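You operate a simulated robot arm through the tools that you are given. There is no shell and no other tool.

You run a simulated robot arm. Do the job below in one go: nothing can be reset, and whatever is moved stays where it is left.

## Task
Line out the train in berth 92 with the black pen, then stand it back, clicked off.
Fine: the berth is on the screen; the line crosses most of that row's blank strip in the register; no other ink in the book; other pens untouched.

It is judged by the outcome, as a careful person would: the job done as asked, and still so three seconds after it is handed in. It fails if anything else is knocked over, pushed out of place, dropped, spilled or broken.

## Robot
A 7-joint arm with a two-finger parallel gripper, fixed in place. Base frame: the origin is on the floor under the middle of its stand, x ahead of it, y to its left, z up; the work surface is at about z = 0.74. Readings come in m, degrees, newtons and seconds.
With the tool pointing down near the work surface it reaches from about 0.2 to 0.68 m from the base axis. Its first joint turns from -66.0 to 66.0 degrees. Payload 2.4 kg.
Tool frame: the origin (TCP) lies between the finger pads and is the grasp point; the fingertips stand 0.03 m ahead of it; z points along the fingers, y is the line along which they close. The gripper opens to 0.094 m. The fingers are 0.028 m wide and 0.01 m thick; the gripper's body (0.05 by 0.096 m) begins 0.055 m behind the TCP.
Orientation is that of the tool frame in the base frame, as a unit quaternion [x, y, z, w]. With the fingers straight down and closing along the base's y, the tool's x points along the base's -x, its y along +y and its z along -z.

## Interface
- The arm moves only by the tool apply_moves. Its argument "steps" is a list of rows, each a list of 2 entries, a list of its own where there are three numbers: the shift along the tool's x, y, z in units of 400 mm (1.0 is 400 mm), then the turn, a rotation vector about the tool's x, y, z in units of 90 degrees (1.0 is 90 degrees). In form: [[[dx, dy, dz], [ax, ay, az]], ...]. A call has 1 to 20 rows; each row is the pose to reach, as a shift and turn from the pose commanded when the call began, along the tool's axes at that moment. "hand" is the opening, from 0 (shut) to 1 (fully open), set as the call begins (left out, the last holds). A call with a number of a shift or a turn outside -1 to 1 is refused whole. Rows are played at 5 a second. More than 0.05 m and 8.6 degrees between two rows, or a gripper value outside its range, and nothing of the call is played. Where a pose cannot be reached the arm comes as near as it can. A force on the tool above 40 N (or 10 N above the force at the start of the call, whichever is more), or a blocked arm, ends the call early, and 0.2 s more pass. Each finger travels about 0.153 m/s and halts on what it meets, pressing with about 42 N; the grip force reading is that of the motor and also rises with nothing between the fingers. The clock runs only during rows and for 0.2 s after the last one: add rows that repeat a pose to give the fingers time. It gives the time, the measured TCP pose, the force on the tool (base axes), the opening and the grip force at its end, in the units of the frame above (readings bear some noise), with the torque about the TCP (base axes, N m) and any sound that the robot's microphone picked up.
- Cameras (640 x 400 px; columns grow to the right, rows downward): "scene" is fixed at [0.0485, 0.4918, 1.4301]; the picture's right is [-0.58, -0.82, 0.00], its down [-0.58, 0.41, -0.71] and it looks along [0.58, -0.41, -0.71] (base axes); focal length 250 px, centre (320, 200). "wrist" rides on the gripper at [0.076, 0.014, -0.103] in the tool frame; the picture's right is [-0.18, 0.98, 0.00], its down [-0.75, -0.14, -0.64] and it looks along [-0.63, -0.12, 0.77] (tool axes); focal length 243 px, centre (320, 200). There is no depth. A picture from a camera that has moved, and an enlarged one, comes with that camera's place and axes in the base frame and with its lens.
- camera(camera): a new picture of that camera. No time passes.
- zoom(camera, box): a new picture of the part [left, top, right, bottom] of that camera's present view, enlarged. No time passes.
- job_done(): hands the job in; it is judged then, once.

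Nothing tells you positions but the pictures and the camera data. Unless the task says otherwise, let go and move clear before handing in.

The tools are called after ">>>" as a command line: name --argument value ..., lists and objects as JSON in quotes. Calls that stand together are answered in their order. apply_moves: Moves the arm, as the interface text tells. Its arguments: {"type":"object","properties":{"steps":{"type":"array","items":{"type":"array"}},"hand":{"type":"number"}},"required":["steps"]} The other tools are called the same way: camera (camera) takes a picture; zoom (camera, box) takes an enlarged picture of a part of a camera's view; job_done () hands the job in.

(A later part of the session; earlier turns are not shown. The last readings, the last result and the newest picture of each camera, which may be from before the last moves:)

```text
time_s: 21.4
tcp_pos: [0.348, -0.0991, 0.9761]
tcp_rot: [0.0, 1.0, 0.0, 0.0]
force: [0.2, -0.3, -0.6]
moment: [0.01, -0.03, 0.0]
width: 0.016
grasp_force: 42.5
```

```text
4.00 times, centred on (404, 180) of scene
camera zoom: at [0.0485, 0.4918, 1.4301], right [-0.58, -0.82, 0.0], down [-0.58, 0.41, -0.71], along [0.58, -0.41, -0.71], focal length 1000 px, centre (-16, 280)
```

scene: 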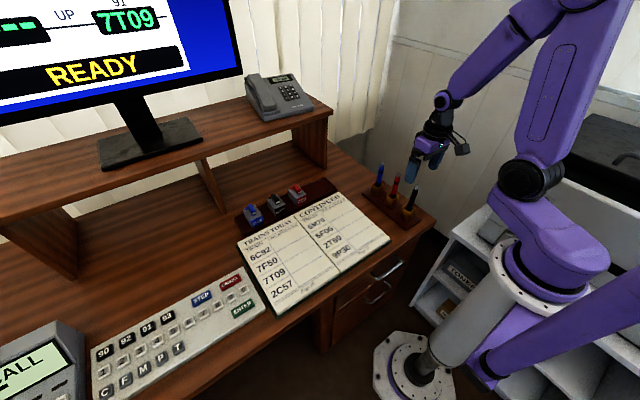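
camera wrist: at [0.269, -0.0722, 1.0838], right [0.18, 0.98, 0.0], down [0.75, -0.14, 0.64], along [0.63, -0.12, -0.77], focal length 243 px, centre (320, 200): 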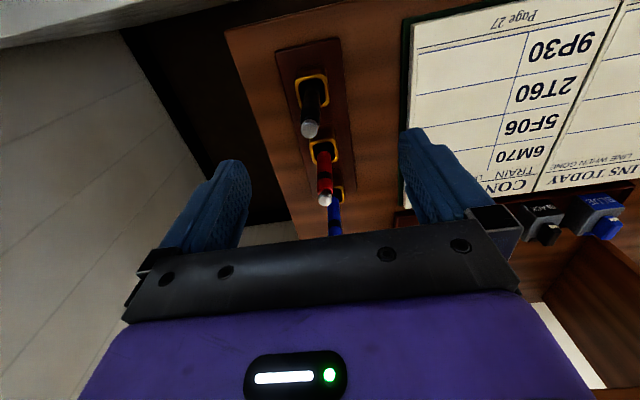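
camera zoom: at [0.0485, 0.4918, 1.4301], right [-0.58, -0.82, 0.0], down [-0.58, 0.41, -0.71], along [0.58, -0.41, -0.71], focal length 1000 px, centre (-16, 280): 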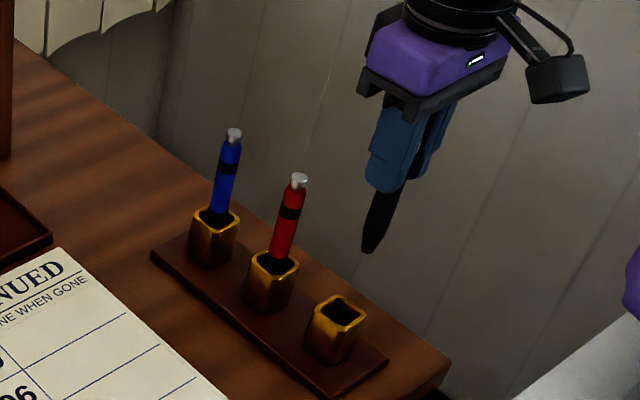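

The pen is out with its nib pointing straight down. I'll carry it high over to the start of the 2T60 strip, about 10 cm above the page, and check the alignment there.

>>> apply_moves --steps '[[[0, 0.09, 0], [0, 0, 0]], [[0, 0.19, 0], [0, 0, 0]], [[-0.03, 0.28, 0], [0, 0, 0]], [[-0.06, 0.37, 0], [0, 0, 0]], [[-0.09, 0.46, 0], [0, 0, 0]], [[-0.12, 0.53, 0], [0, 0, 0]], [[-0.1475, 0.584, 0], [0, 0, 0]], [[-0.1475, 0.584, 0], [0, 0, 0]], [[-0.1475, 0.584, 0], [0, 0, 0]]]'

>>> camera --camera "wrist"

>>> camera --camera "scene"

```text
time_s: 23.4
tcp_pos: [0.409, 0.1384, 0.973]
tcp_rot: [0.0, 1.0, 0.0, 0.0]
force: [-0.5, 0.0, -0.5]
moment: [0.05, -0.02, 0.0]
width: 0.0164
grasp_force: 42.0
```

```text
taken
camera wrist: at [0.3304, 0.152, 1.0752], right [0.18, 0.98, 0.0], down [0.75, -0.14, 0.64], along [0.63, -0.12, -0.77], focal length 243 px, centre (320, 200)
```

wrist: 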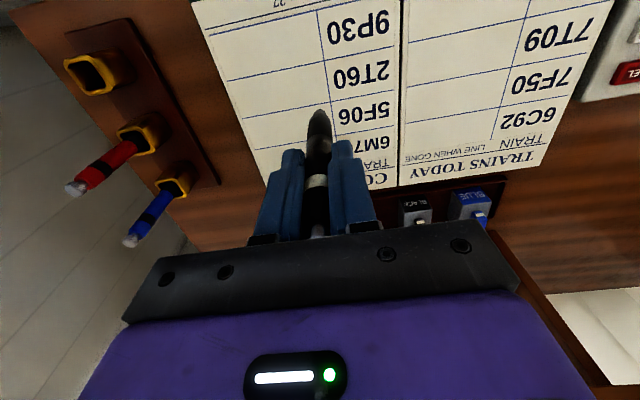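

```text
taken
```

scene: 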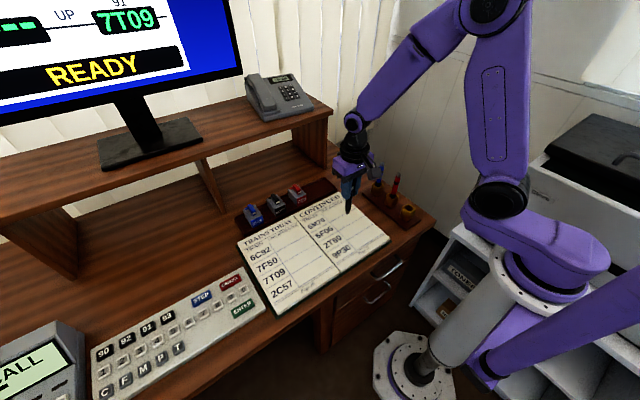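

>>> zoom --camera "wrist" --box '[200, 20, 424, 160]'

>>> zoom --camera "scene" --box '[300, 180, 396, 240]'

```text
2.86 times, centred on (312, 90) of wrist
camera zoom: at [0.3304, 0.152, 1.0752], right [0.18, 0.98, 0.0], down [0.75, -0.14, 0.64], along [0.63, -0.12, -0.77], focal length 693 px, centre (343, 514)
```

zoom: 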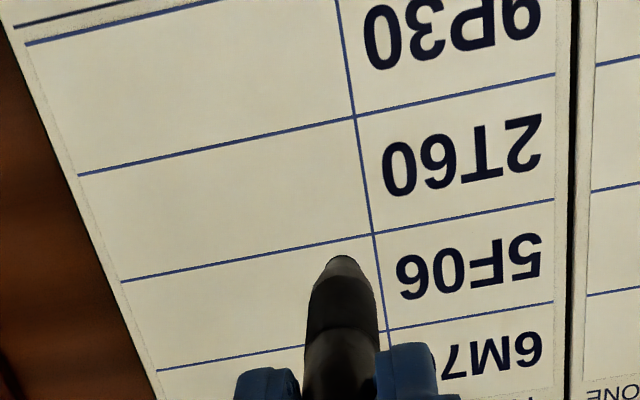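

```text
6.67 times, centred on (348, 210) of scene
camera zoom: at [0.0485, 0.4918, 1.4301], right [-0.58, -0.82, 0.0], down [-0.58, 0.41, -0.71], along [0.58, -0.41, -0.71], focal length 1667 px, centre (133, 133)
```

zoom: 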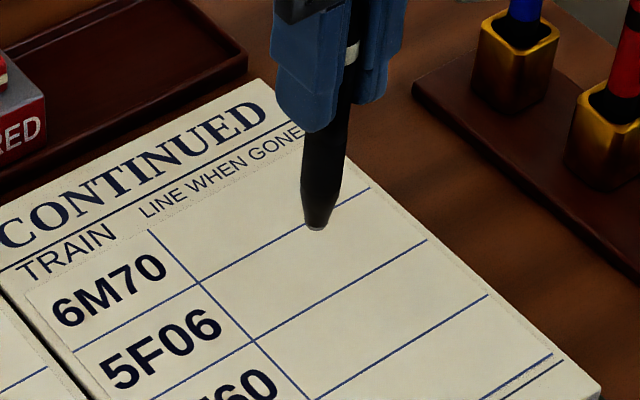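

The nib is above the right side of the 5F06/2T60 rows only by parallax; its actual position works out to about (0.408, 0.138), and the 2T60 strip spans x 0.384–0.430 and y 0.031–0.146. I'll lower to about 2 cm above the page and recheck.

>>> apply_moves --steps '[[[0, 0, 0.05], [0, 0, 0]], [[0, 0, 0.1], [0, 0, 0]], [[0, 0, 0.15], [0, 0, 0]], [[0, 0, 0.19], [0, 0, 0]], [[0, 0, 0.19], [0, 0, 0]], [[0, 0, 0.19], [0, 0, 0]]]'

>>> zoom --camera "wrist" --box '[200, 20, 424, 160]'

>>> zoom --camera "scene" --box '[300, 180, 396, 240]'

```text
time_s: 24.8
tcp_pos: [0.4096, 0.1381, 0.8976]
tcp_rot: [-0.001, 1.0, 0.0, 0.0]
force: [-0.4, 0.2, -0.1]
moment: [0.03, 0.0, 0.0]
width: 0.0159
grasp_force: 41.6
```

```text
2.86 times, centred on (312, 90) of wrist
camera zoom: at [0.3313, 0.152, 1.0001], right [0.18, 0.98, 0.0], down [0.75, -0.14, 0.64], along [0.63, -0.12, -0.77], focal length 693 px, centre (343, 514)
```

zoom: 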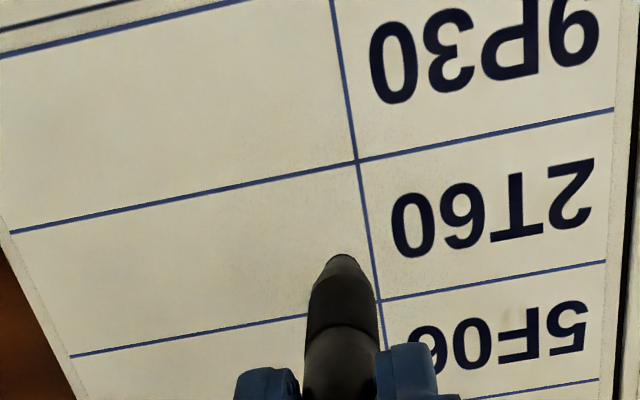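

```text
6.67 times, centred on (348, 210) of scene
camera zoom: at [0.0485, 0.4918, 1.4301], right [-0.58, -0.82, 0.0], down [-0.58, 0.41, -0.71], along [0.58, -0.41, -0.71], focal length 1667 px, centre (133, 133)
```

zoom: 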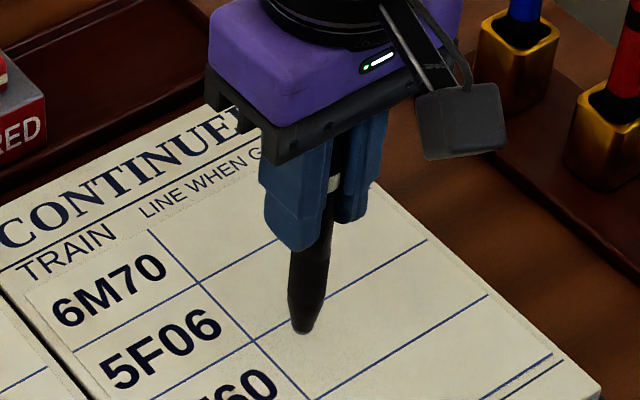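

Nib is over the 2T60 strip near its left end, roughly 2–3 cm above the page. I'll descend slowly in small force-checked steps.

>>> apply_moves --steps '[[[0, 0, 0.01], [0, 0, 0]], [[0, 0, 0.02], [0, 0, 0]], [[0, 0, 0.03], [0, 0, 0]], [[0, 0, 0.0375], [0, 0, 0]], [[0, 0, 0.0375], [0, 0, 0]]]'

>>> zoom --camera "wrist" --box '[260, 60, 372, 130]'

>>> zoom --camera "scene" --box '[315, 205, 371, 240]'

```text
time_s: 26.0
tcp_pos: [0.4096, 0.1381, 0.8836]
tcp_rot: [0.0, 1.0, 0.0, 0.001]
force: [0.0, -0.4, -0.5]
moment: [0.03, -0.03, -0.01]
width: 0.0162
grasp_force: 41.8
```

```text
5.71 times, centred on (316, 95) of wrist
camera zoom: at [0.3315, 0.1524, 0.9855], right [0.18, 0.98, 0.0], down [0.75, -0.14, 0.64], along [0.63, -0.12, -0.77], focal length 1386 px, centre (343, 800)
```

zoom: 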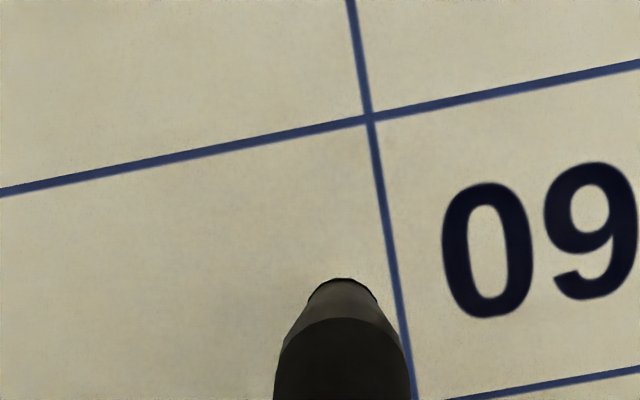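

```text
11.43 times, centred on (343, 222) of scene
camera zoom: at [0.0485, 0.4918, 1.4301], right [-0.58, -0.82, 0.0], down [-0.58, 0.41, -0.71], along [0.58, -0.41, -0.71], focal length 2857 px, centre (57, -57)
```

zoom: 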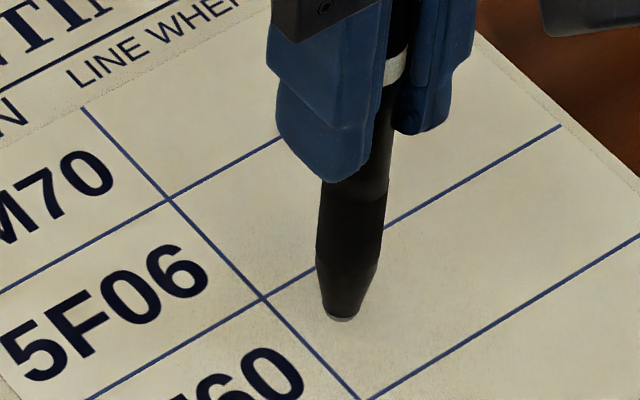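

>>> apply_moves --steps '[[[0, 0, 0.005], [0, 0, 0]], [[0, 0, 0.01], [0, 0, 0]], [[0, 0, 0.015], [0, 0, 0]], [[0, 0, 0.0175], [0, 0, 0]], [[0, 0, 0.0175], [0, 0, 0]]]'

>>> zoom --camera "wrist" --box '[260, 60, 372, 130]'

>>> zoom --camera "scene" --box '[315, 205, 371, 240]'

```text
time_s: 27.2
tcp_pos: [0.4104, 0.1385, 0.8769]
tcp_rot: [0.0, 1.0, 0.0, 0.0]
force: [0.4, 0.3, -0.9]
moment: [-0.03, -0.04, -0.01]
width: 0.0163
grasp_force: 41.9
```

```text
5.71 times, centred on (316, 95) of wrist
camera zoom: at [0.3317, 0.1525, 0.9785], right [0.18, 0.98, 0.0], down [0.75, -0.14, 0.64], along [0.63, -0.12, -0.77], focal length 1386 px, centre (343, 800)
```

zoom: 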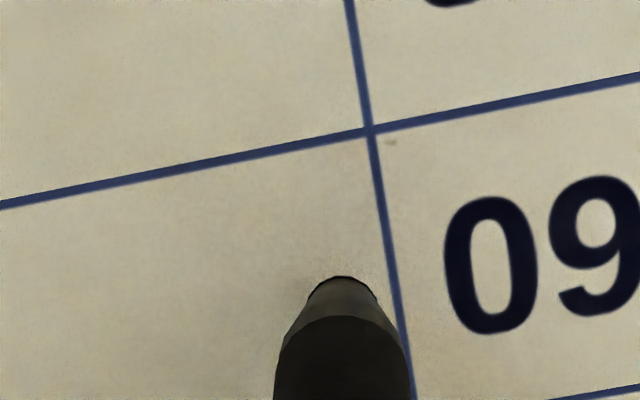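

```text
11.43 times, centred on (343, 222) of scene
camera zoom: at [0.0485, 0.4918, 1.4301], right [-0.58, -0.82, 0.0], down [-0.58, 0.41, -0.71], along [0.58, -0.41, -0.71], focal length 2857 px, centre (57, -57)
```

zoom: 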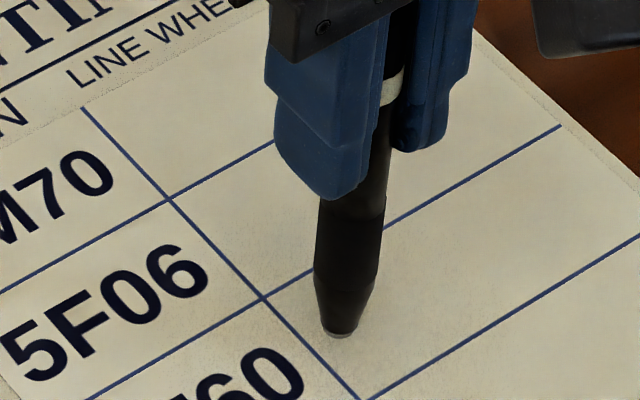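

>>> apply_moves --steps '[[[0, 0, 0.0025], [0, 0, 0]], [[0, 0, 0.005], [0, 0, 0]], [[0, 0, 0.0075], [0, 0, 0]], [[0, 0, 0.01], [0, 0, 0]], [[0, 0, 0.01], [0, 0, 0]]]'

>>> zoom --camera "wrist" --box '[260, 60, 372, 130]'

>>> zoom --camera "scene" --box '[315, 205, 371, 240]'

```text
time_s: 28.4
tcp_pos: [0.4102, 0.1381, 0.873]
tcp_rot: [0.0, 1.0, 0.0, 0.0]
force: [-0.3, 0.6, -0.2]
moment: [0.01, 0.03, 0.01]
width: 0.0159
grasp_force: 42.5
```

```text
5.71 times, centred on (316, 95) of wrist
camera zoom: at [0.3317, 0.1522, 0.9753], right [0.18, 0.98, 0.0], down [0.75, -0.14, 0.64], along [0.63, -0.12, -0.77], focal length 1386 px, centre (343, 800)
```

zoom: 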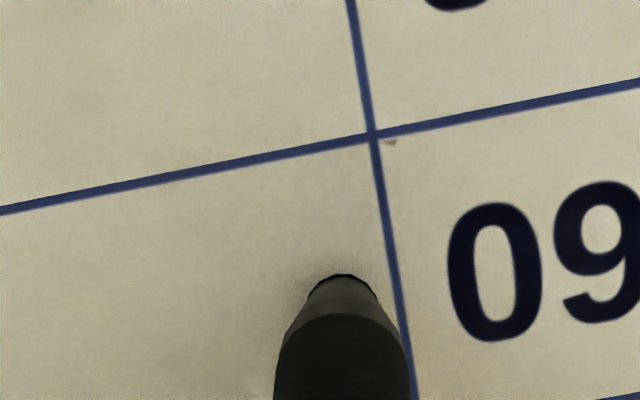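

```text
11.43 times, centred on (343, 222) of scene
camera zoom: at [0.0485, 0.4918, 1.4301], right [-0.58, -0.82, 0.0], down [-0.58, 0.41, -0.71], along [0.58, -0.41, -0.71], focal length 2857 px, centre (57, -57)
```

zoom: 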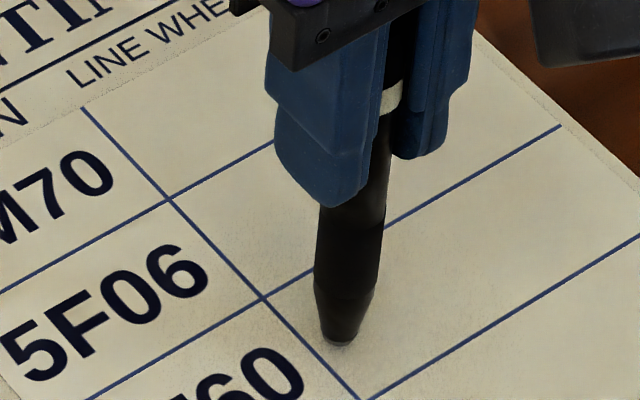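

>>> apply_moves --steps '[[[0, 0, 0.0025], [0, 0, 0]], [[0, 0, 0.005], [0, 0, 0]], [[0, 0, 0.005], [0, 0, 0]]]'

>>> zoom --camera "scene" --box '[315, 205, 371, 240]'

```text
time_s: 29.2
tcp_pos: [0.4104, 0.1395, 0.8711]
tcp_rot: [0.0, 1.0, 0.0, 0.001]
force: [0.5, -1.6, 5.5]
moment: [-0.26, 0.0, 0.01]
width: 0.0161
grasp_force: 41.8
```

```text
11.43 times, centred on (343, 222) of scene
camera zoom: at [0.0485, 0.4918, 1.4301], right [-0.58, -0.82, 0.0], down [-0.58, 0.41, -0.71], along [0.58, -0.41, -0.71], focal length 2857 px, centre (57, -57)
```

zoom: 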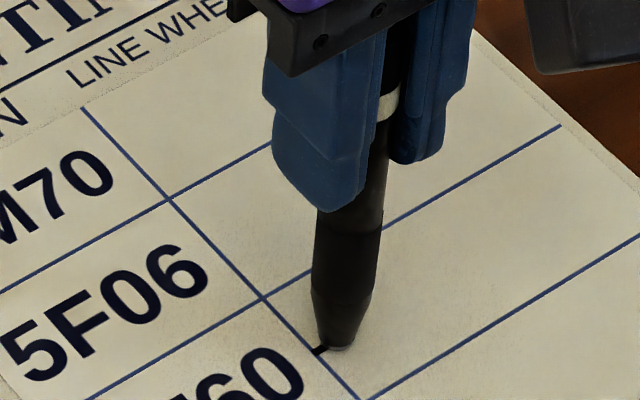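

Contact at 5.5 N, and ink has started. I'll zoom to see exactly where the mark is before drawing.

>>> zoom --camera "scene" --box '[330, 218, 362, 238]'

>>> zoom --camera "wrist" --box '[280, 70, 360, 120]'

```text
16.00 times, centred on (346, 228) of scene
camera zoom: at [0.0485, 0.4918, 1.4301], right [-0.58, -0.82, 0.0], down [-0.58, 0.41, -0.71], along [0.58, -0.41, -0.71], focal length 4000 px, centre (-96, -248)
```

zoom: 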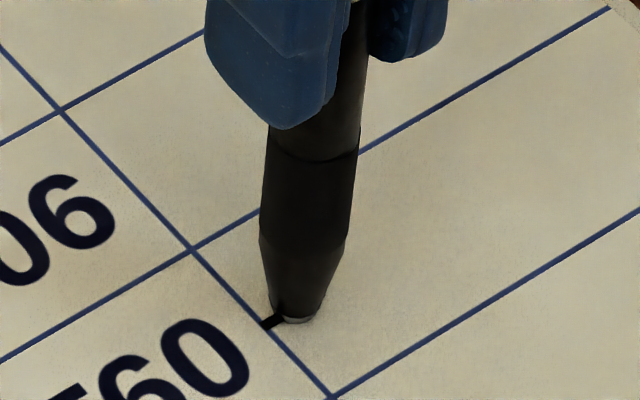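

```text
8.00 times, centred on (320, 95) of wrist
camera zoom: at [0.332, 0.1524, 0.973], right [0.18, 0.98, 0.0], down [0.75, -0.14, 0.64], along [0.63, -0.12, -0.77], focal length 1941 px, centre (320, 1040)
```

zoom: 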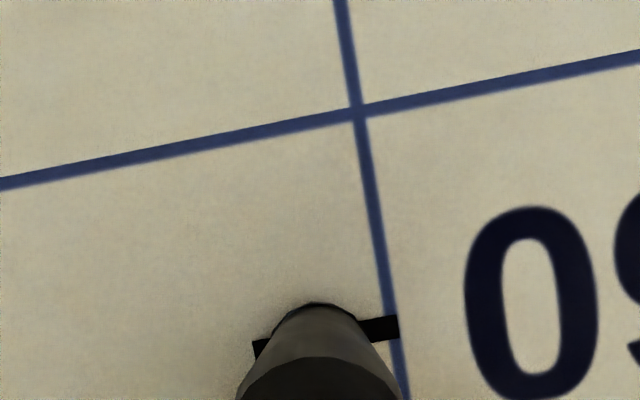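

The ink appears as a short segment inside the 2T60 strip starting right at the divider, exactly the intended row. I'll draw toward -y in 25 mm sections, checking the force each time.

>>> apply_moves --steps '[[[0, -0.0125, 0], [0, 0, 0]], [[0, -0.025, 0], [0, 0, 0]], [[0, -0.0375, 0], [0, 0, 0]], [[0, -0.05, 0], [0, 0, 0]], [[0, -0.0625, 0], [0, 0, 0]]]'

>>> zoom --camera "wrist" --box '[260, 40, 420, 140]'

>>> zoom --camera "scene" --box '[315, 205, 371, 240]'

```text
time_s: 30.4
tcp_pos: [0.4093, 0.1139, 0.8722]
tcp_rot: [0.0, 1.0, 0.0, 0.0]
force: [0.6, -0.9, -0.6]
moment: [-0.05, 0.02, 0.0]
width: 0.0162
grasp_force: 41.9
```

```text
4.00 times, centred on (340, 90) of wrist
camera zoom: at [0.331, 0.1273, 0.9738], right [0.18, 0.98, 0.0], down [0.75, -0.14, 0.64], along [0.63, -0.12, -0.77], focal length 970 px, centre (240, 640)
```

zoom: 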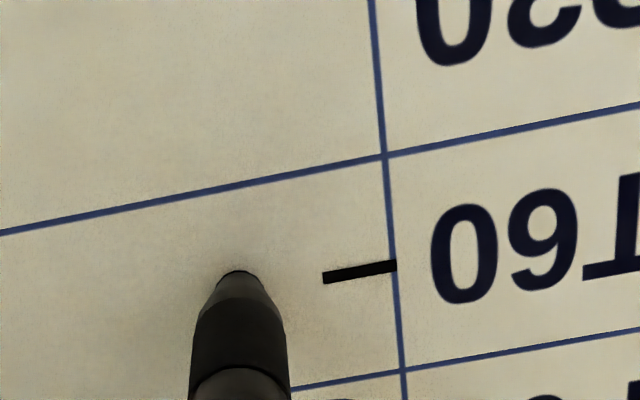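

```text
11.43 times, centred on (343, 222) of scene
camera zoom: at [0.0485, 0.4918, 1.4301], right [-0.58, -0.82, 0.0], down [-0.58, 0.41, -0.71], along [0.58, -0.41, -0.71], focal length 2857 px, centre (57, -57)
```

zoom: 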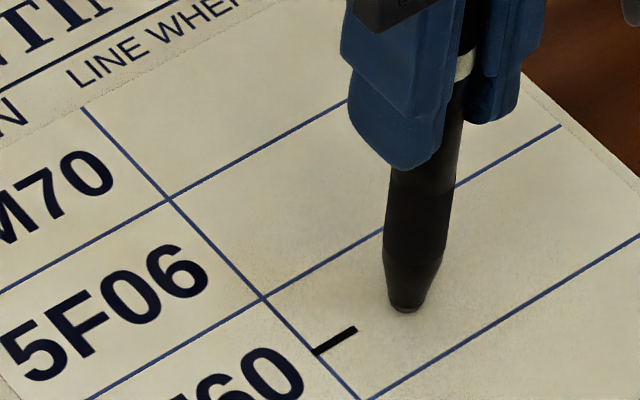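

Contact was lost after the first segment as the arm rose about 1 mm. I'll go back over the gap (to y ≈ 0.128) and press a little deeper.

>>> apply_moves --steps '[[[0, 0.0, -0.0025], [0, 0, 0]], [[0, 0.0175, -0.0025], [0, 0, 0]], [[0, 0.035, -0.0025], [0, 0, 0]], [[0, 0.035, 0.0], [0, 0, 0]], [[0, 0.035, 0.0025], [0, 0, 0]], [[0, 0.035, 0.0025], [0, 0, 0]]]'

>>> zoom --camera "wrist" --box '[260, 40, 420, 140]'

```text
time_s: 31.8
tcp_pos: [0.4104, 0.127, 0.871]
tcp_rot: [0.0, 1.0, 0.001, 0.0]
force: [-3.2, -4.3, 32.6]
moment: [-0.66, 0.38, -0.05]
width: 0.016
grasp_force: 42.3
```

```text
4.00 times, centred on (340, 90) of wrist
camera zoom: at [0.3317, 0.1405, 0.9731], right [0.18, 0.98, 0.0], down [0.75, -0.14, 0.64], along [0.63, -0.12, -0.77], focal length 970 px, centre (240, 640)
```

zoom: 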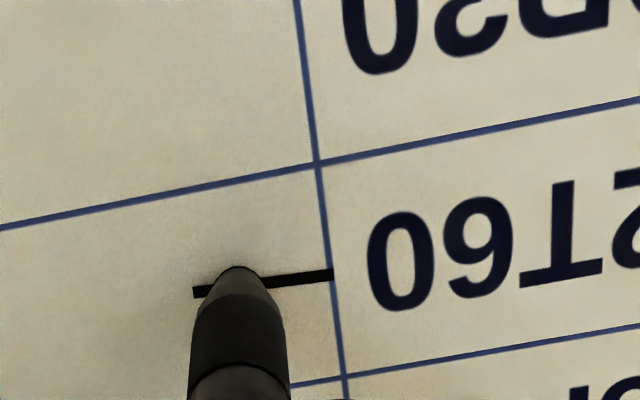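

Force jumped to 33 N, so contact is very stiff, around 27 N per mm. The second segment is inked; I'll ease off about 0.6 mm and slide on in short sections.

>>> apply_moves --steps '[[[0, 0, -0.0015], [0, 0, 0]], [[0, -0.0075, -0.0015], [0, 0, 0]], [[0, -0.015, -0.0015], [0, 0, 0]], [[0, -0.0225, -0.0015], [0, 0, 0]], [[0, -0.03, -0.0015], [0, 0, 0]]]'

>>> zoom --camera "wrist" --box '[260, 40, 420, 140]'

```text
time_s: 33.0
tcp_pos: [0.4099, 0.1149, 0.8716]
tcp_rot: [-0.001, 1.0, 0.0, -0.001]
force: [0.5, -1.2, 0.5]
moment: [-0.01, 0.01, -0.02]
width: 0.0162
grasp_force: 41.7
```

```text
4.00 times, centred on (340, 90) of wrist
camera zoom: at [0.332, 0.1289, 0.9733], right [0.18, 0.98, 0.0], down [0.75, -0.14, 0.64], along [0.63, -0.12, -0.77], focal length 970 px, centre (240, 640)
```

zoom: 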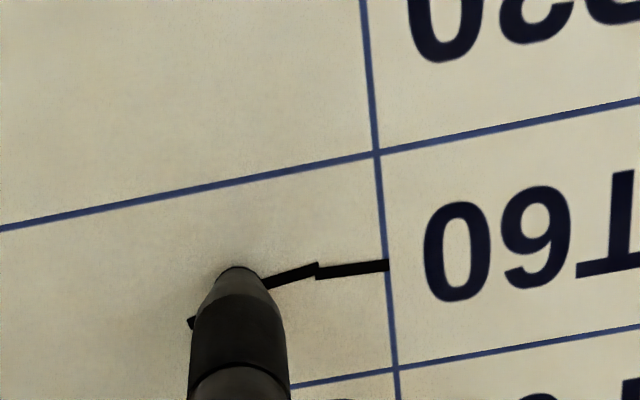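

>>> zoom --camera "scene" --box '[315, 205, 371, 240]'

>>> zoom --camera "wrist" --box '[290, 80, 370, 130]'

>>> zoom --camera "scene" --box '[330, 215, 362, 235]'

```text
11.43 times, centred on (343, 222) of scene
camera zoom: at [0.0485, 0.4918, 1.4301], right [-0.58, -0.82, 0.0], down [-0.58, 0.41, -0.71], along [0.58, -0.41, -0.71], focal length 2857 px, centre (57, -57)
```

zoom: 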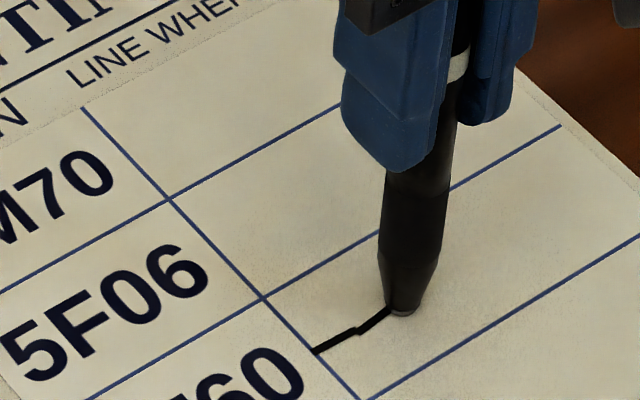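

```text
8.00 times, centred on (330, 105) of wrist
camera zoom: at [0.332, 0.1289, 0.9733], right [0.18, 0.98, 0.0], down [0.75, -0.14, 0.64], along [0.63, -0.12, -0.77], focal length 1941 px, centre (240, 960)
```

zoom: 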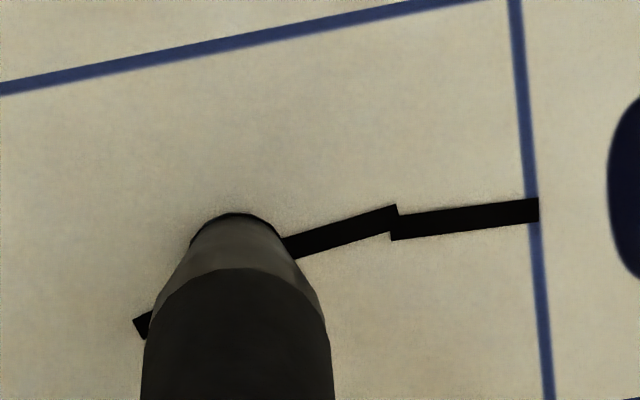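

```text
16.00 times, centred on (346, 225) of scene
camera zoom: at [0.0485, 0.4918, 1.4301], right [-0.58, -0.82, 0.0], down [-0.58, 0.41, -0.71], along [0.58, -0.41, -0.71], focal length 4000 px, centre (-96, -200)
```

zoom: 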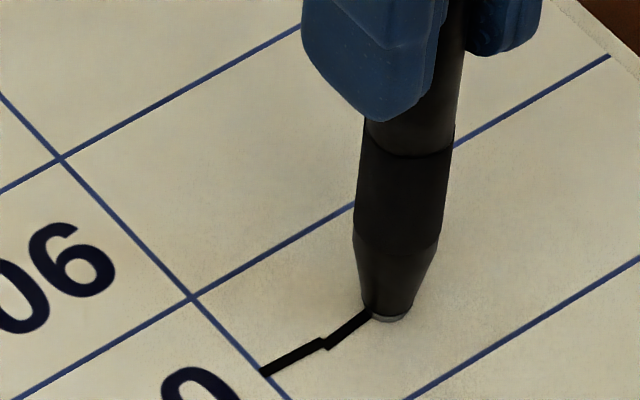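

The line now runs from the divider to y ≈ 0.103, within the strip with a slight slant. Contact has become very light, so I'll continue with a small downward bias.

>>> apply_moves --steps '[[[0, 0, 0.0008], [0, 0, 0]], [[0, -0.0075, 0.001], [0, 0, 0]], [[0, -0.015, 0.0012], [0, 0, 0]], [[0, -0.0225, 0.0014], [0, 0, 0]], [[0, -0.03, 0.0016], [0, 0, 0]]]'

>>> zoom --camera "wrist" --box '[260, 40, 420, 140]'

>>> zoom --camera "scene" --box '[315, 205, 371, 240]'

```text
time_s: 34.2
tcp_pos: [0.4105, 0.1031, 0.8707]
tcp_rot: [0.001, 1.0, -0.001, 0.0]
force: [0.1, 2.1, 6.5]
moment: [0.31, -0.05, 0.02]
width: 0.0163
grasp_force: 42.4
```

```text
4.00 times, centred on (340, 90) of wrist
camera zoom: at [0.3325, 0.1164, 0.9727], right [0.19, 0.98, 0.0], down [0.75, -0.14, 0.64], along [0.63, -0.12, -0.77], focal length 970 px, centre (240, 640)
```

zoom: 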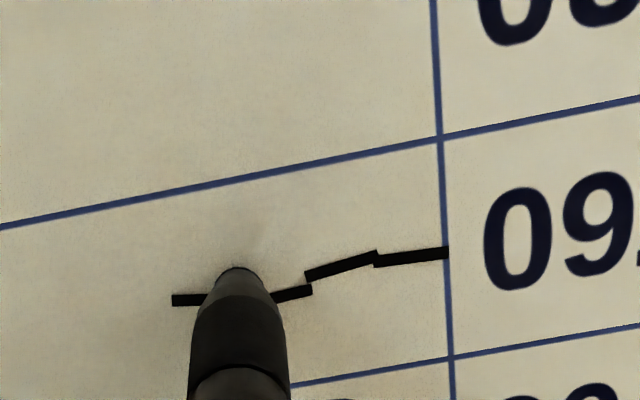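

```text
11.43 times, centred on (343, 222) of scene
camera zoom: at [0.0485, 0.4918, 1.4301], right [-0.58, -0.82, 0.0], down [-0.58, 0.41, -0.71], along [0.58, -0.41, -0.71], focal length 2857 px, centre (57, -57)
```

zoom: 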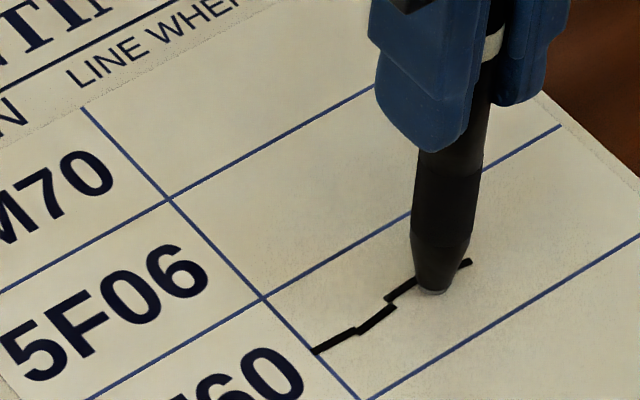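

Force is 6.5 N and the line reaches y ≈ 0.088. Continuing the same way.

>>> apply_moves --steps '[[[0, -0.0075, 0.0002], [0, 0, 0]], [[0, -0.015, 0.0004], [0, 0, 0]], [[0, -0.0225, 0.0006], [0, 0, 0]], [[0, -0.03, 0.0008], [0, 0, 0]], [[0, -0.0375, 0.001], [0, 0, 0]]]'

>>> zoom --camera "wrist" --box '[260, 40, 420, 140]'

```text
time_s: 35.4
tcp_pos: [0.4116, 0.0895, 0.8697]
tcp_rot: [0.0, 1.0, 0.0, 0.002]
force: [-0.6, 6.0, 17.9]
moment: [0.7, 0.06, 0.01]
width: 0.0161
grasp_force: 41.4
```

```text
4.00 times, centred on (340, 90) of wrist
camera zoom: at [0.3322, 0.1028, 0.9721], right [0.18, 0.98, 0.0], down [0.75, -0.14, 0.64], along [0.63, -0.12, -0.77], focal length 970 px, centre (240, 640)
```

zoom: 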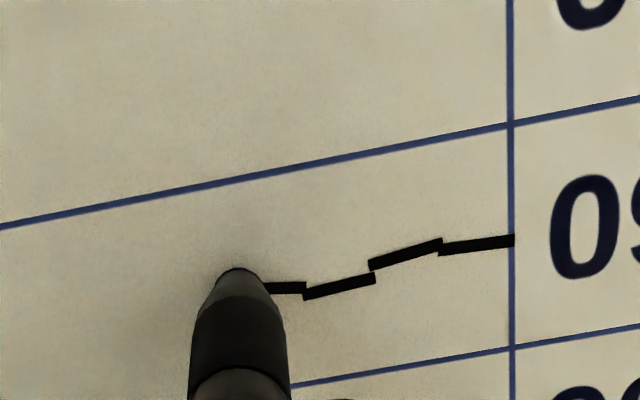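

Force has risen to 18 N, so I'll ease up about 0.4 mm while continuing.

>>> apply_moves --steps '[[[0, -0.0075, -0.0008], [0, 0, 0]], [[0, -0.015, -0.0008], [0, 0, 0]], [[0, -0.0225, -0.0006], [0, 0, 0]], [[0, -0.03, -0.0005], [0, 0, 0]], [[0, -0.0375, -0.0004], [0, 0, 0]]]'

>>> zoom --camera "wrist" --box '[260, 40, 420, 140]'

```text
time_s: 36.6
tcp_pos: [0.4099, 0.0731, 0.8696]
tcp_rot: [0.001, 1.0, 0.0, 0.0]
force: [1.3, -0.7, 2.8]
moment: [-0.23, -0.02, -0.02]
width: 0.016
grasp_force: 41.8
```

```text
4.00 times, centred on (340, 90) of wrist
camera zoom: at [0.3316, 0.0863, 0.9719], right [0.19, 0.98, 0.0], down [0.75, -0.14, 0.64], along [0.63, -0.12, -0.77], focal length 970 px, centre (240, 640)
```

zoom: 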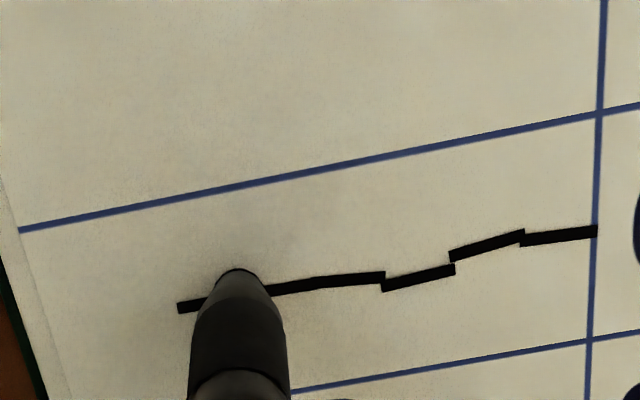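

The line now covers about three quarters of the strip. One more section takes it to y ≈ 0.05, then I'll lift straight off.

>>> apply_moves --steps '[[[0, -0.0075, 0.0003], [0, 0, 0]], [[0, -0.015, 0.0005], [0, 0, 0]], [[0, -0.0225, 0.0007], [0, 0, 0]], [[0, -0.03, 0.0009], [0, 0, 0]], [[0, -0.0375, 0.001], [0, 0, 0]], [[0, -0.045, 0.001], [0, 0, 0]], [[0, -0.0525, 0.001], [0, 0, 0]]]'

>>> zoom --camera "wrist" --box '[260, 40, 420, 140]'

```text
time_s: 38.2
tcp_pos: [0.4088, 0.0525, 0.8698]
tcp_rot: [0.001, 1.0, 0.0, 0.0]
force: [-0.7, 1.4, 0.6]
moment: [0.03, 0.03, 0.02]
width: 0.016
grasp_force: 42.4
```

```text
4.00 times, centred on (340, 90) of wrist
camera zoom: at [0.3313, 0.0648, 0.9718], right [0.19, 0.98, 0.0], down [0.75, -0.14, 0.64], along [0.63, -0.12, -0.77], focal length 970 px, centre (240, 640)
```

zoom: 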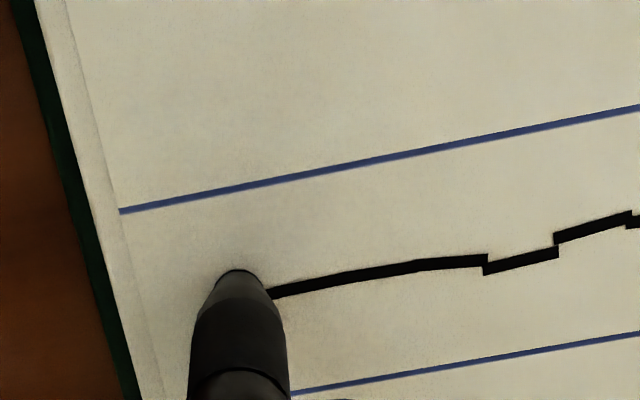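

>>> apply_moves --steps '[[[0, 0, -0.01], [0, 0, 0]], [[0, 0, -0.04], [0, 0, 0]], [[0, 0, -0.08], [0, 0, 0]], [[0, 0, -0.08], [0, 0, 0]]]'

>>> zoom --camera "wrist" --box '[220, 10, 444, 150]'

>>> zoom --camera "scene" --box '[310, 190, 406, 250]'

```text
time_s: 39.2
tcp_pos: [0.4086, 0.0516, 0.901]
tcp_rot: [0.0, 1.0, 0.0, 0.0]
force: [0.1, 1.1, -0.2]
moment: [-0.03, -0.05, -0.01]
width: 0.0161
grasp_force: 42.1
```

```text
2.86 times, centred on (332, 80) of wrist
camera zoom: at [0.3311, 0.0655, 1.0039], right [0.18, 0.98, 0.0], down [0.75, -0.14, 0.64], along [0.63, -0.12, -0.77], focal length 693 px, centre (286, 543)
```

zoom: 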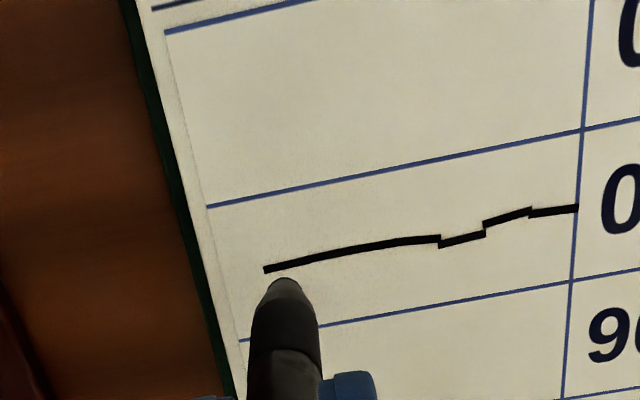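

```text
6.67 times, centred on (358, 220) of scene
camera zoom: at [0.0485, 0.4918, 1.4301], right [-0.58, -0.82, 0.0], down [-0.58, 0.41, -0.71], along [0.58, -0.41, -0.71], focal length 1667 px, centre (67, 67)
```

zoom: 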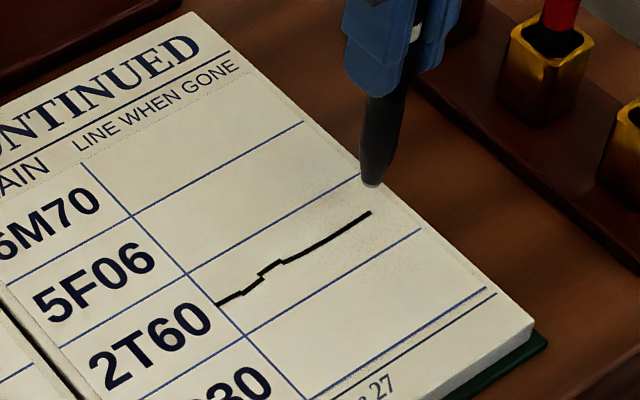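

The line runs from the divider across roughly 88% of the 2T60 strip, and the rest of the page is clean. Now I'll lift high and carry the pen back above its cup, moving in x first to keep clear of the red pen.

>>> apply_moves --steps '[[[0, 0, -0.065], [0, 0, 0]], [[0, 0, -0.13], [0, 0, 0]], [[0, 0, -0.1842], [0, 0, 0]], [[0.075, 0, -0.1842], [0, 0, 0]], [[0.1475, 0, -0.1842], [0, 0, 0]], [[0.1475, -0.09, -0.1842], [0, 0, 0]], [[0.1475, -0.18, -0.1842], [0, 0, 0]], [[0.1475, -0.27, -0.1842], [0, 0, 0]], [[0.1475, -0.369, -0.1842], [0, 0, 0]], [[0.1475, -0.369, -0.1842], [0, 0, 0]], [[0.1475, -0.369, -0.1842], [0, 0, 0]]]'

>>> zoom --camera "wrist" --box '[200, 40, 440, 190]'

>>> zoom --camera "scene" --box '[364, 130, 444, 230]'

>>> zoom --camera "scene" --box '[220, 170, 400, 320]'

```text
time_s: 41.6
tcp_pos: [0.3521, -0.0977, 0.9752]
tcp_rot: [0.0, 1.0, 0.0, 0.0]
force: [0.9, 0.5, -0.2]
moment: [0.08, 0.01, -0.03]
width: 0.0159
grasp_force: 41.8
```

```text
2.67 times, centred on (320, 115) of wrist
camera zoom: at [0.2737, -0.0838, 1.0774], right [0.18, 0.98, 0.0], down [0.75, -0.14, 0.64], along [0.63, -0.12, -0.77], focal length 647 px, centre (320, 427)
```

zoom: 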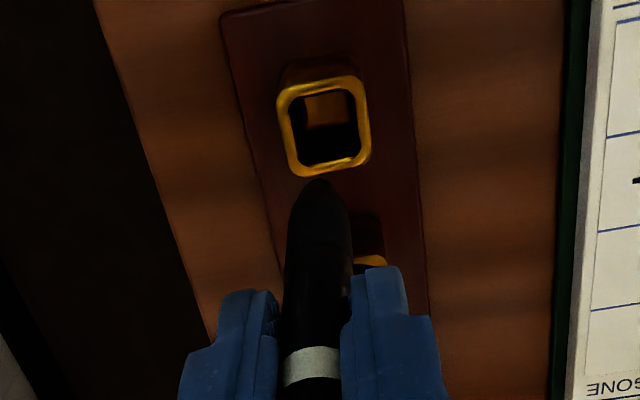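

```text
4.00 times, centred on (404, 180) of scene
camera zoom: at [0.0485, 0.4918, 1.4301], right [-0.58, -0.82, 0.0], down [-0.58, 0.41, -0.71], along [0.58, -0.41, -0.71], focal length 1000 px, centre (-16, 280)
```

zoom: 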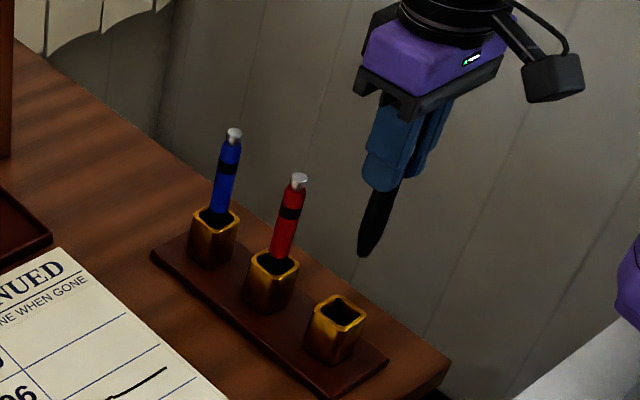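

```text
2.67 times, centred on (310, 245) of scene
camera zoom: at [0.0485, 0.4918, 1.4301], right [-0.58, -0.82, 0.0], down [-0.58, 0.41, -0.71], along [0.58, -0.41, -0.71], focal length 667 px, centre (347, 80)
```

zoom: 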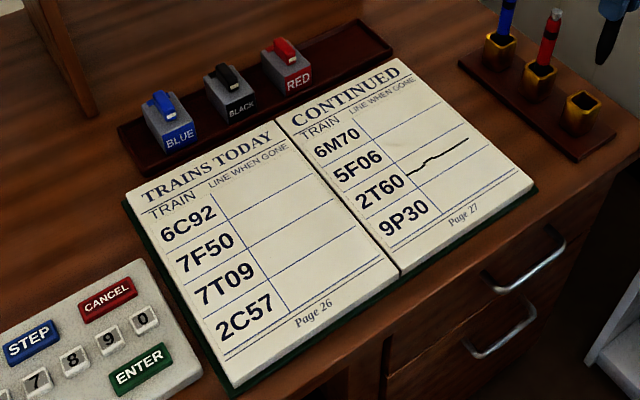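

The pen may have shifted slightly in the grip compared with the first lift. I'll zoom in before lowering it into the cup.

>>> zoom --camera "wrist" --box '[264, 90, 376, 200]'

>>> zoom --camera "scene" --box '[396, 165, 436, 205]'

```text
3.64 times, centred on (320, 145) of wrist
camera zoom: at [0.2737, -0.0838, 1.0774], right [0.18, 0.98, 0.0], down [0.75, -0.14, 0.64], along [0.63, -0.12, -0.77], focal length 882 px, centre (320, 400)
```

zoom: 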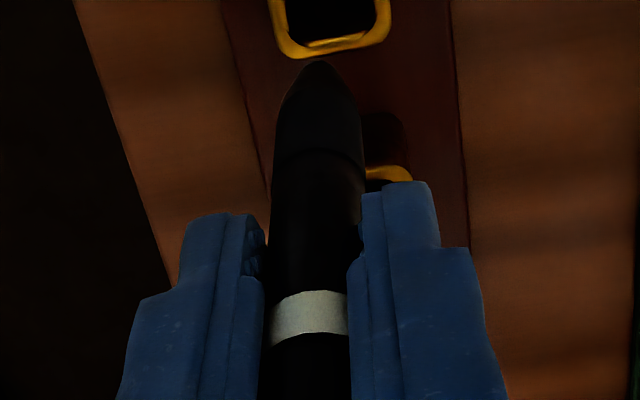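

```text
10.00 times, centred on (416, 185) of scene
camera zoom: at [0.0485, 0.4918, 1.4301], right [-0.58, -0.82, 0.0], down [-0.58, 0.41, -0.71], along [0.58, -0.41, -0.71], focal length 2500 px, centre (-640, 350)
```

zoom: 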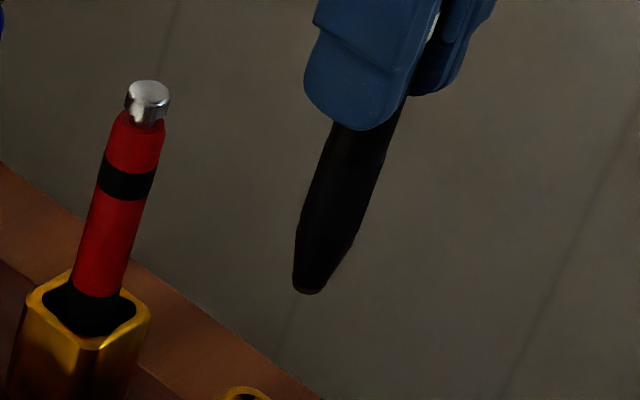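

The pen has crept down about 5–6 mm in the grip but is still upright and held. I'll lower it promptly to just above the cup rim and check the alignment.

>>> apply_moves --steps '[[[0, 0.003, 0.07], [0, 0, 0]], [[0, 0.003, 0.135], [0, 0, 0]], [[0, 0.003, 0.135], [0, 0, 0]]]'

>>> zoom --camera "wrist" --box '[240, 60, 400, 160]'

>>> zoom --camera "scene" --box '[380, 180, 444, 220]'

```text
time_s: 42.4
tcp_pos: [0.3493, -0.0952, 0.922]
tcp_rot: [0.0, 1.0, 0.0, -0.001]
force: [-0.3, 0.9, -0.8]
moment: [0.0, -0.01, 0.0]
width: 0.016
grasp_force: 42.5
```

```text
4.00 times, centred on (320, 110) of wrist
camera zoom: at [0.2712, -0.0809, 1.0238], right [0.18, 0.98, 0.0], down [0.75, -0.14, 0.64], along [0.63, -0.12, -0.77], focal length 970 px, centre (320, 560)
```

zoom: 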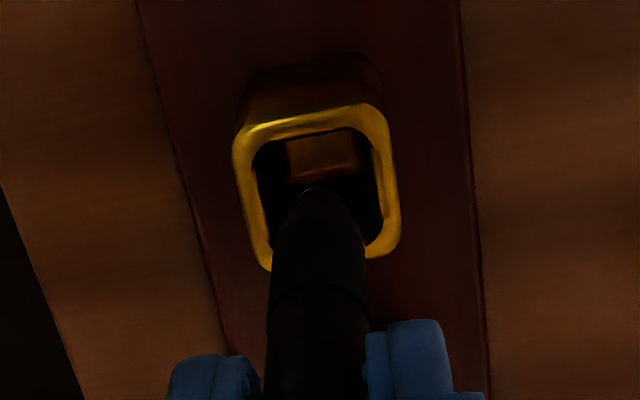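

```text
10.00 times, centred on (412, 200) of scene
camera zoom: at [0.0485, 0.4918, 1.4301], right [-0.58, -0.82, 0.0], down [-0.58, 0.41, -0.71], along [0.58, -0.41, -0.71], focal length 2500 px, centre (-600, 200)
```

zoom: 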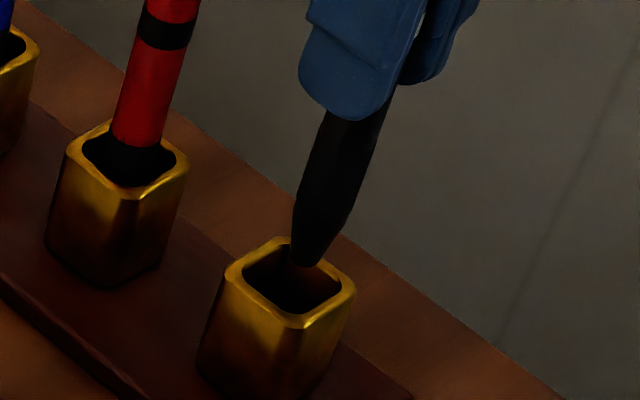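

Nib is just above the rim and centred on the cup in the wrist view, with about ±6 mm clearance. Lowering it in.

>>> apply_moves --steps '[[[0, 0, 0.045], [0, 0, 0]], [[0, 0, 0.09], [0, 0, 0]], [[0, 0, 0.125], [0, 0, 0]], [[0, 0, 0.125], [0, 0, 0]]]'

>>> zoom --camera "wrist" --box '[240, 60, 400, 160]'

>>> zoom --camera "scene" --box '[380, 170, 444, 210]'

```text
time_s: 43.4
tcp_pos: [0.35, -0.0951, 0.8719]
tcp_rot: [0.0, 1.0, 0.0, 0.0]
force: [0.1, 0.2, 0.1]
moment: [0.01, 0.02, 0.03]
width: 0.016
grasp_force: 42.2
```

```text
4.00 times, centred on (320, 110) of wrist
camera zoom: at [0.272, -0.0807, 0.9749], right [0.18, 0.98, 0.0], down [0.75, -0.14, 0.64], along [0.63, -0.12, -0.77], focal length 970 px, centre (320, 560)
```

zoom: 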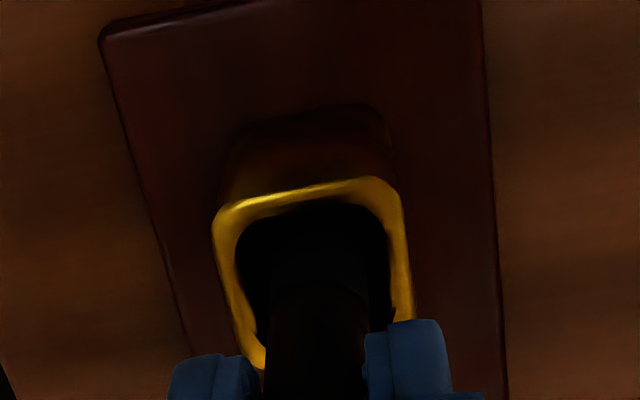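

```text
10.00 times, centred on (412, 190) of scene
camera zoom: at [0.0485, 0.4918, 1.4301], right [-0.58, -0.82, 0.0], down [-0.58, 0.41, -0.71], along [0.58, -0.41, -0.71], focal length 2500 px, centre (-600, 300)
```

zoom: 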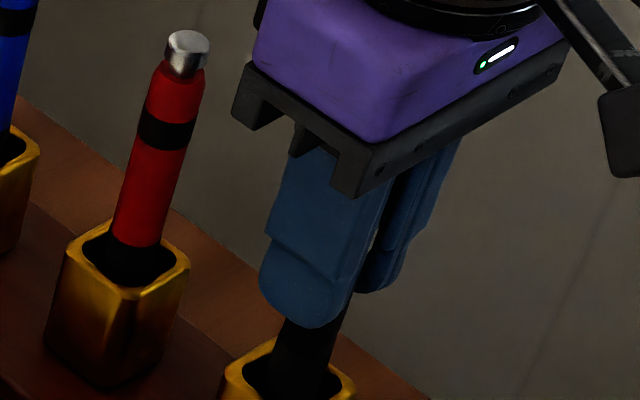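

Pen is inside the cup with no contact force. I'll now go down slowly until it touches the cup floor.

>>> apply_moves --steps '[[[0, 0, 0.003], [0, 0, 0]], [[0, 0, 0.006], [0, 0, 0]], [[0, 0, 0.009], [0, 0, 0]], [[0, 0, 0.012], [0, 0, 0]], [[0, 0, 0.015], [0, 0, 0]]]'

```text
time_s: 44.6
tcp_pos: [0.3493, -0.0951, 0.8668]
tcp_rot: [0.001, 1.0, 0.0, -0.001]
force: [0.2, 0.5, -0.8]
moment: [-0.01, 0.01, -0.02]
width: 0.0163
grasp_force: 41.7
```

>>> apply_moves --steps '[[[0, 0, 0.002], [0, 0, 0]], [[0, 0, 0.004], [0, 0, 0]], [[0, 0, 0.006], [0, 0, 0]]]'

>>> zoom --camera "wrist" --box '[240, 90, 400, 190]'

```text
time_s: 45.4
tcp_pos: [0.351, -0.0933, 0.8648]
tcp_rot: [0.001, 1.0, 0.0, 0.001]
force: [-2.5, -1.8, 16.4]
moment: [-0.08, 0.22, -0.03]
width: 0.0162
grasp_force: 42.0
```

```text
4.00 times, centred on (320, 140) of wrist
camera zoom: at [0.2718, -0.0805, 0.9667], right [0.19, 0.98, 0.0], down [0.75, -0.14, 0.64], along [0.63, -0.12, -0.77], focal length 970 px, centre (320, 440)
```

zoom: 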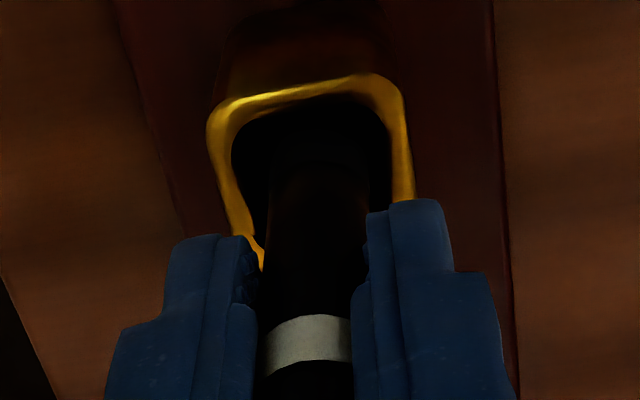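

Floor contact at TCP z ≈ 0.865 (16 N). I'll relax about 0.5 mm, then release the pen.

>>> apply_moves --steps '[[[0, 0, -0.0012], [0, 0, 0]], [[0, 0, -0.0012], [0, 0, 0]]]'

>>> apply_moves --steps '[[[0, 0, 0], [0, 0, 0]], [[0, 0, 0], [0, 0, 0]]]' --hand 0.35

>>> zoom --camera "wrist" --box '[240, 90, 400, 190]'

>>> zoom --camera "scene" --box '[380, 170, 444, 210]'

```text
time_s: 46.0
tcp_pos: [0.3509, -0.0948, 0.8647]
tcp_rot: [0.0, 1.0, 0.0, 0.001]
force: [-2.4, -1.9, 26.0]
moment: [-0.14, 0.29, 0.0]
width: 0.0164
grasp_force: 41.9
```

```text
time_s: 46.6
tcp_pos: [0.3492, -0.0949, 0.8633]
tcp_rot: [0.001, 1.0, 0.0, 0.0]
force: [-0.3, -0.4, 0.1]
moment: [0.0, -0.01, 0.04]
width: 0.033
grasp_force: 0.1
```

```text
4.00 times, centred on (320, 140) of wrist
camera zoom: at [0.2721, -0.0803, 0.9663], right [0.18, 0.98, 0.0], down [0.75, -0.14, 0.64], along [0.63, -0.12, -0.77], focal length 970 px, centre (320, 440)
```

zoom: 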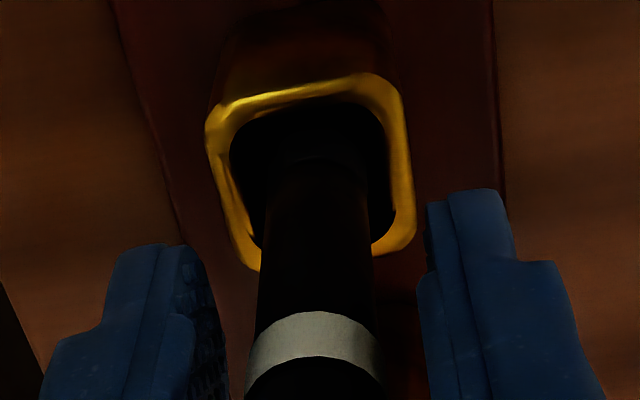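

```text
10.00 times, centred on (412, 190) of scene
camera zoom: at [0.0485, 0.4918, 1.4301], right [-0.58, -0.82, 0.0], down [-0.58, 0.41, -0.71], along [0.58, -0.41, -0.71], focal length 2500 px, centre (-600, 300)
```

zoom: 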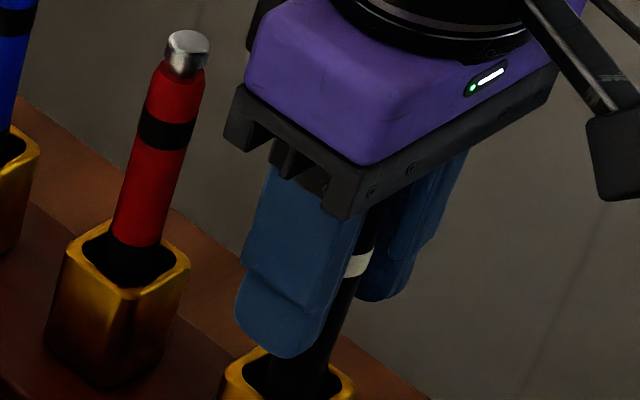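

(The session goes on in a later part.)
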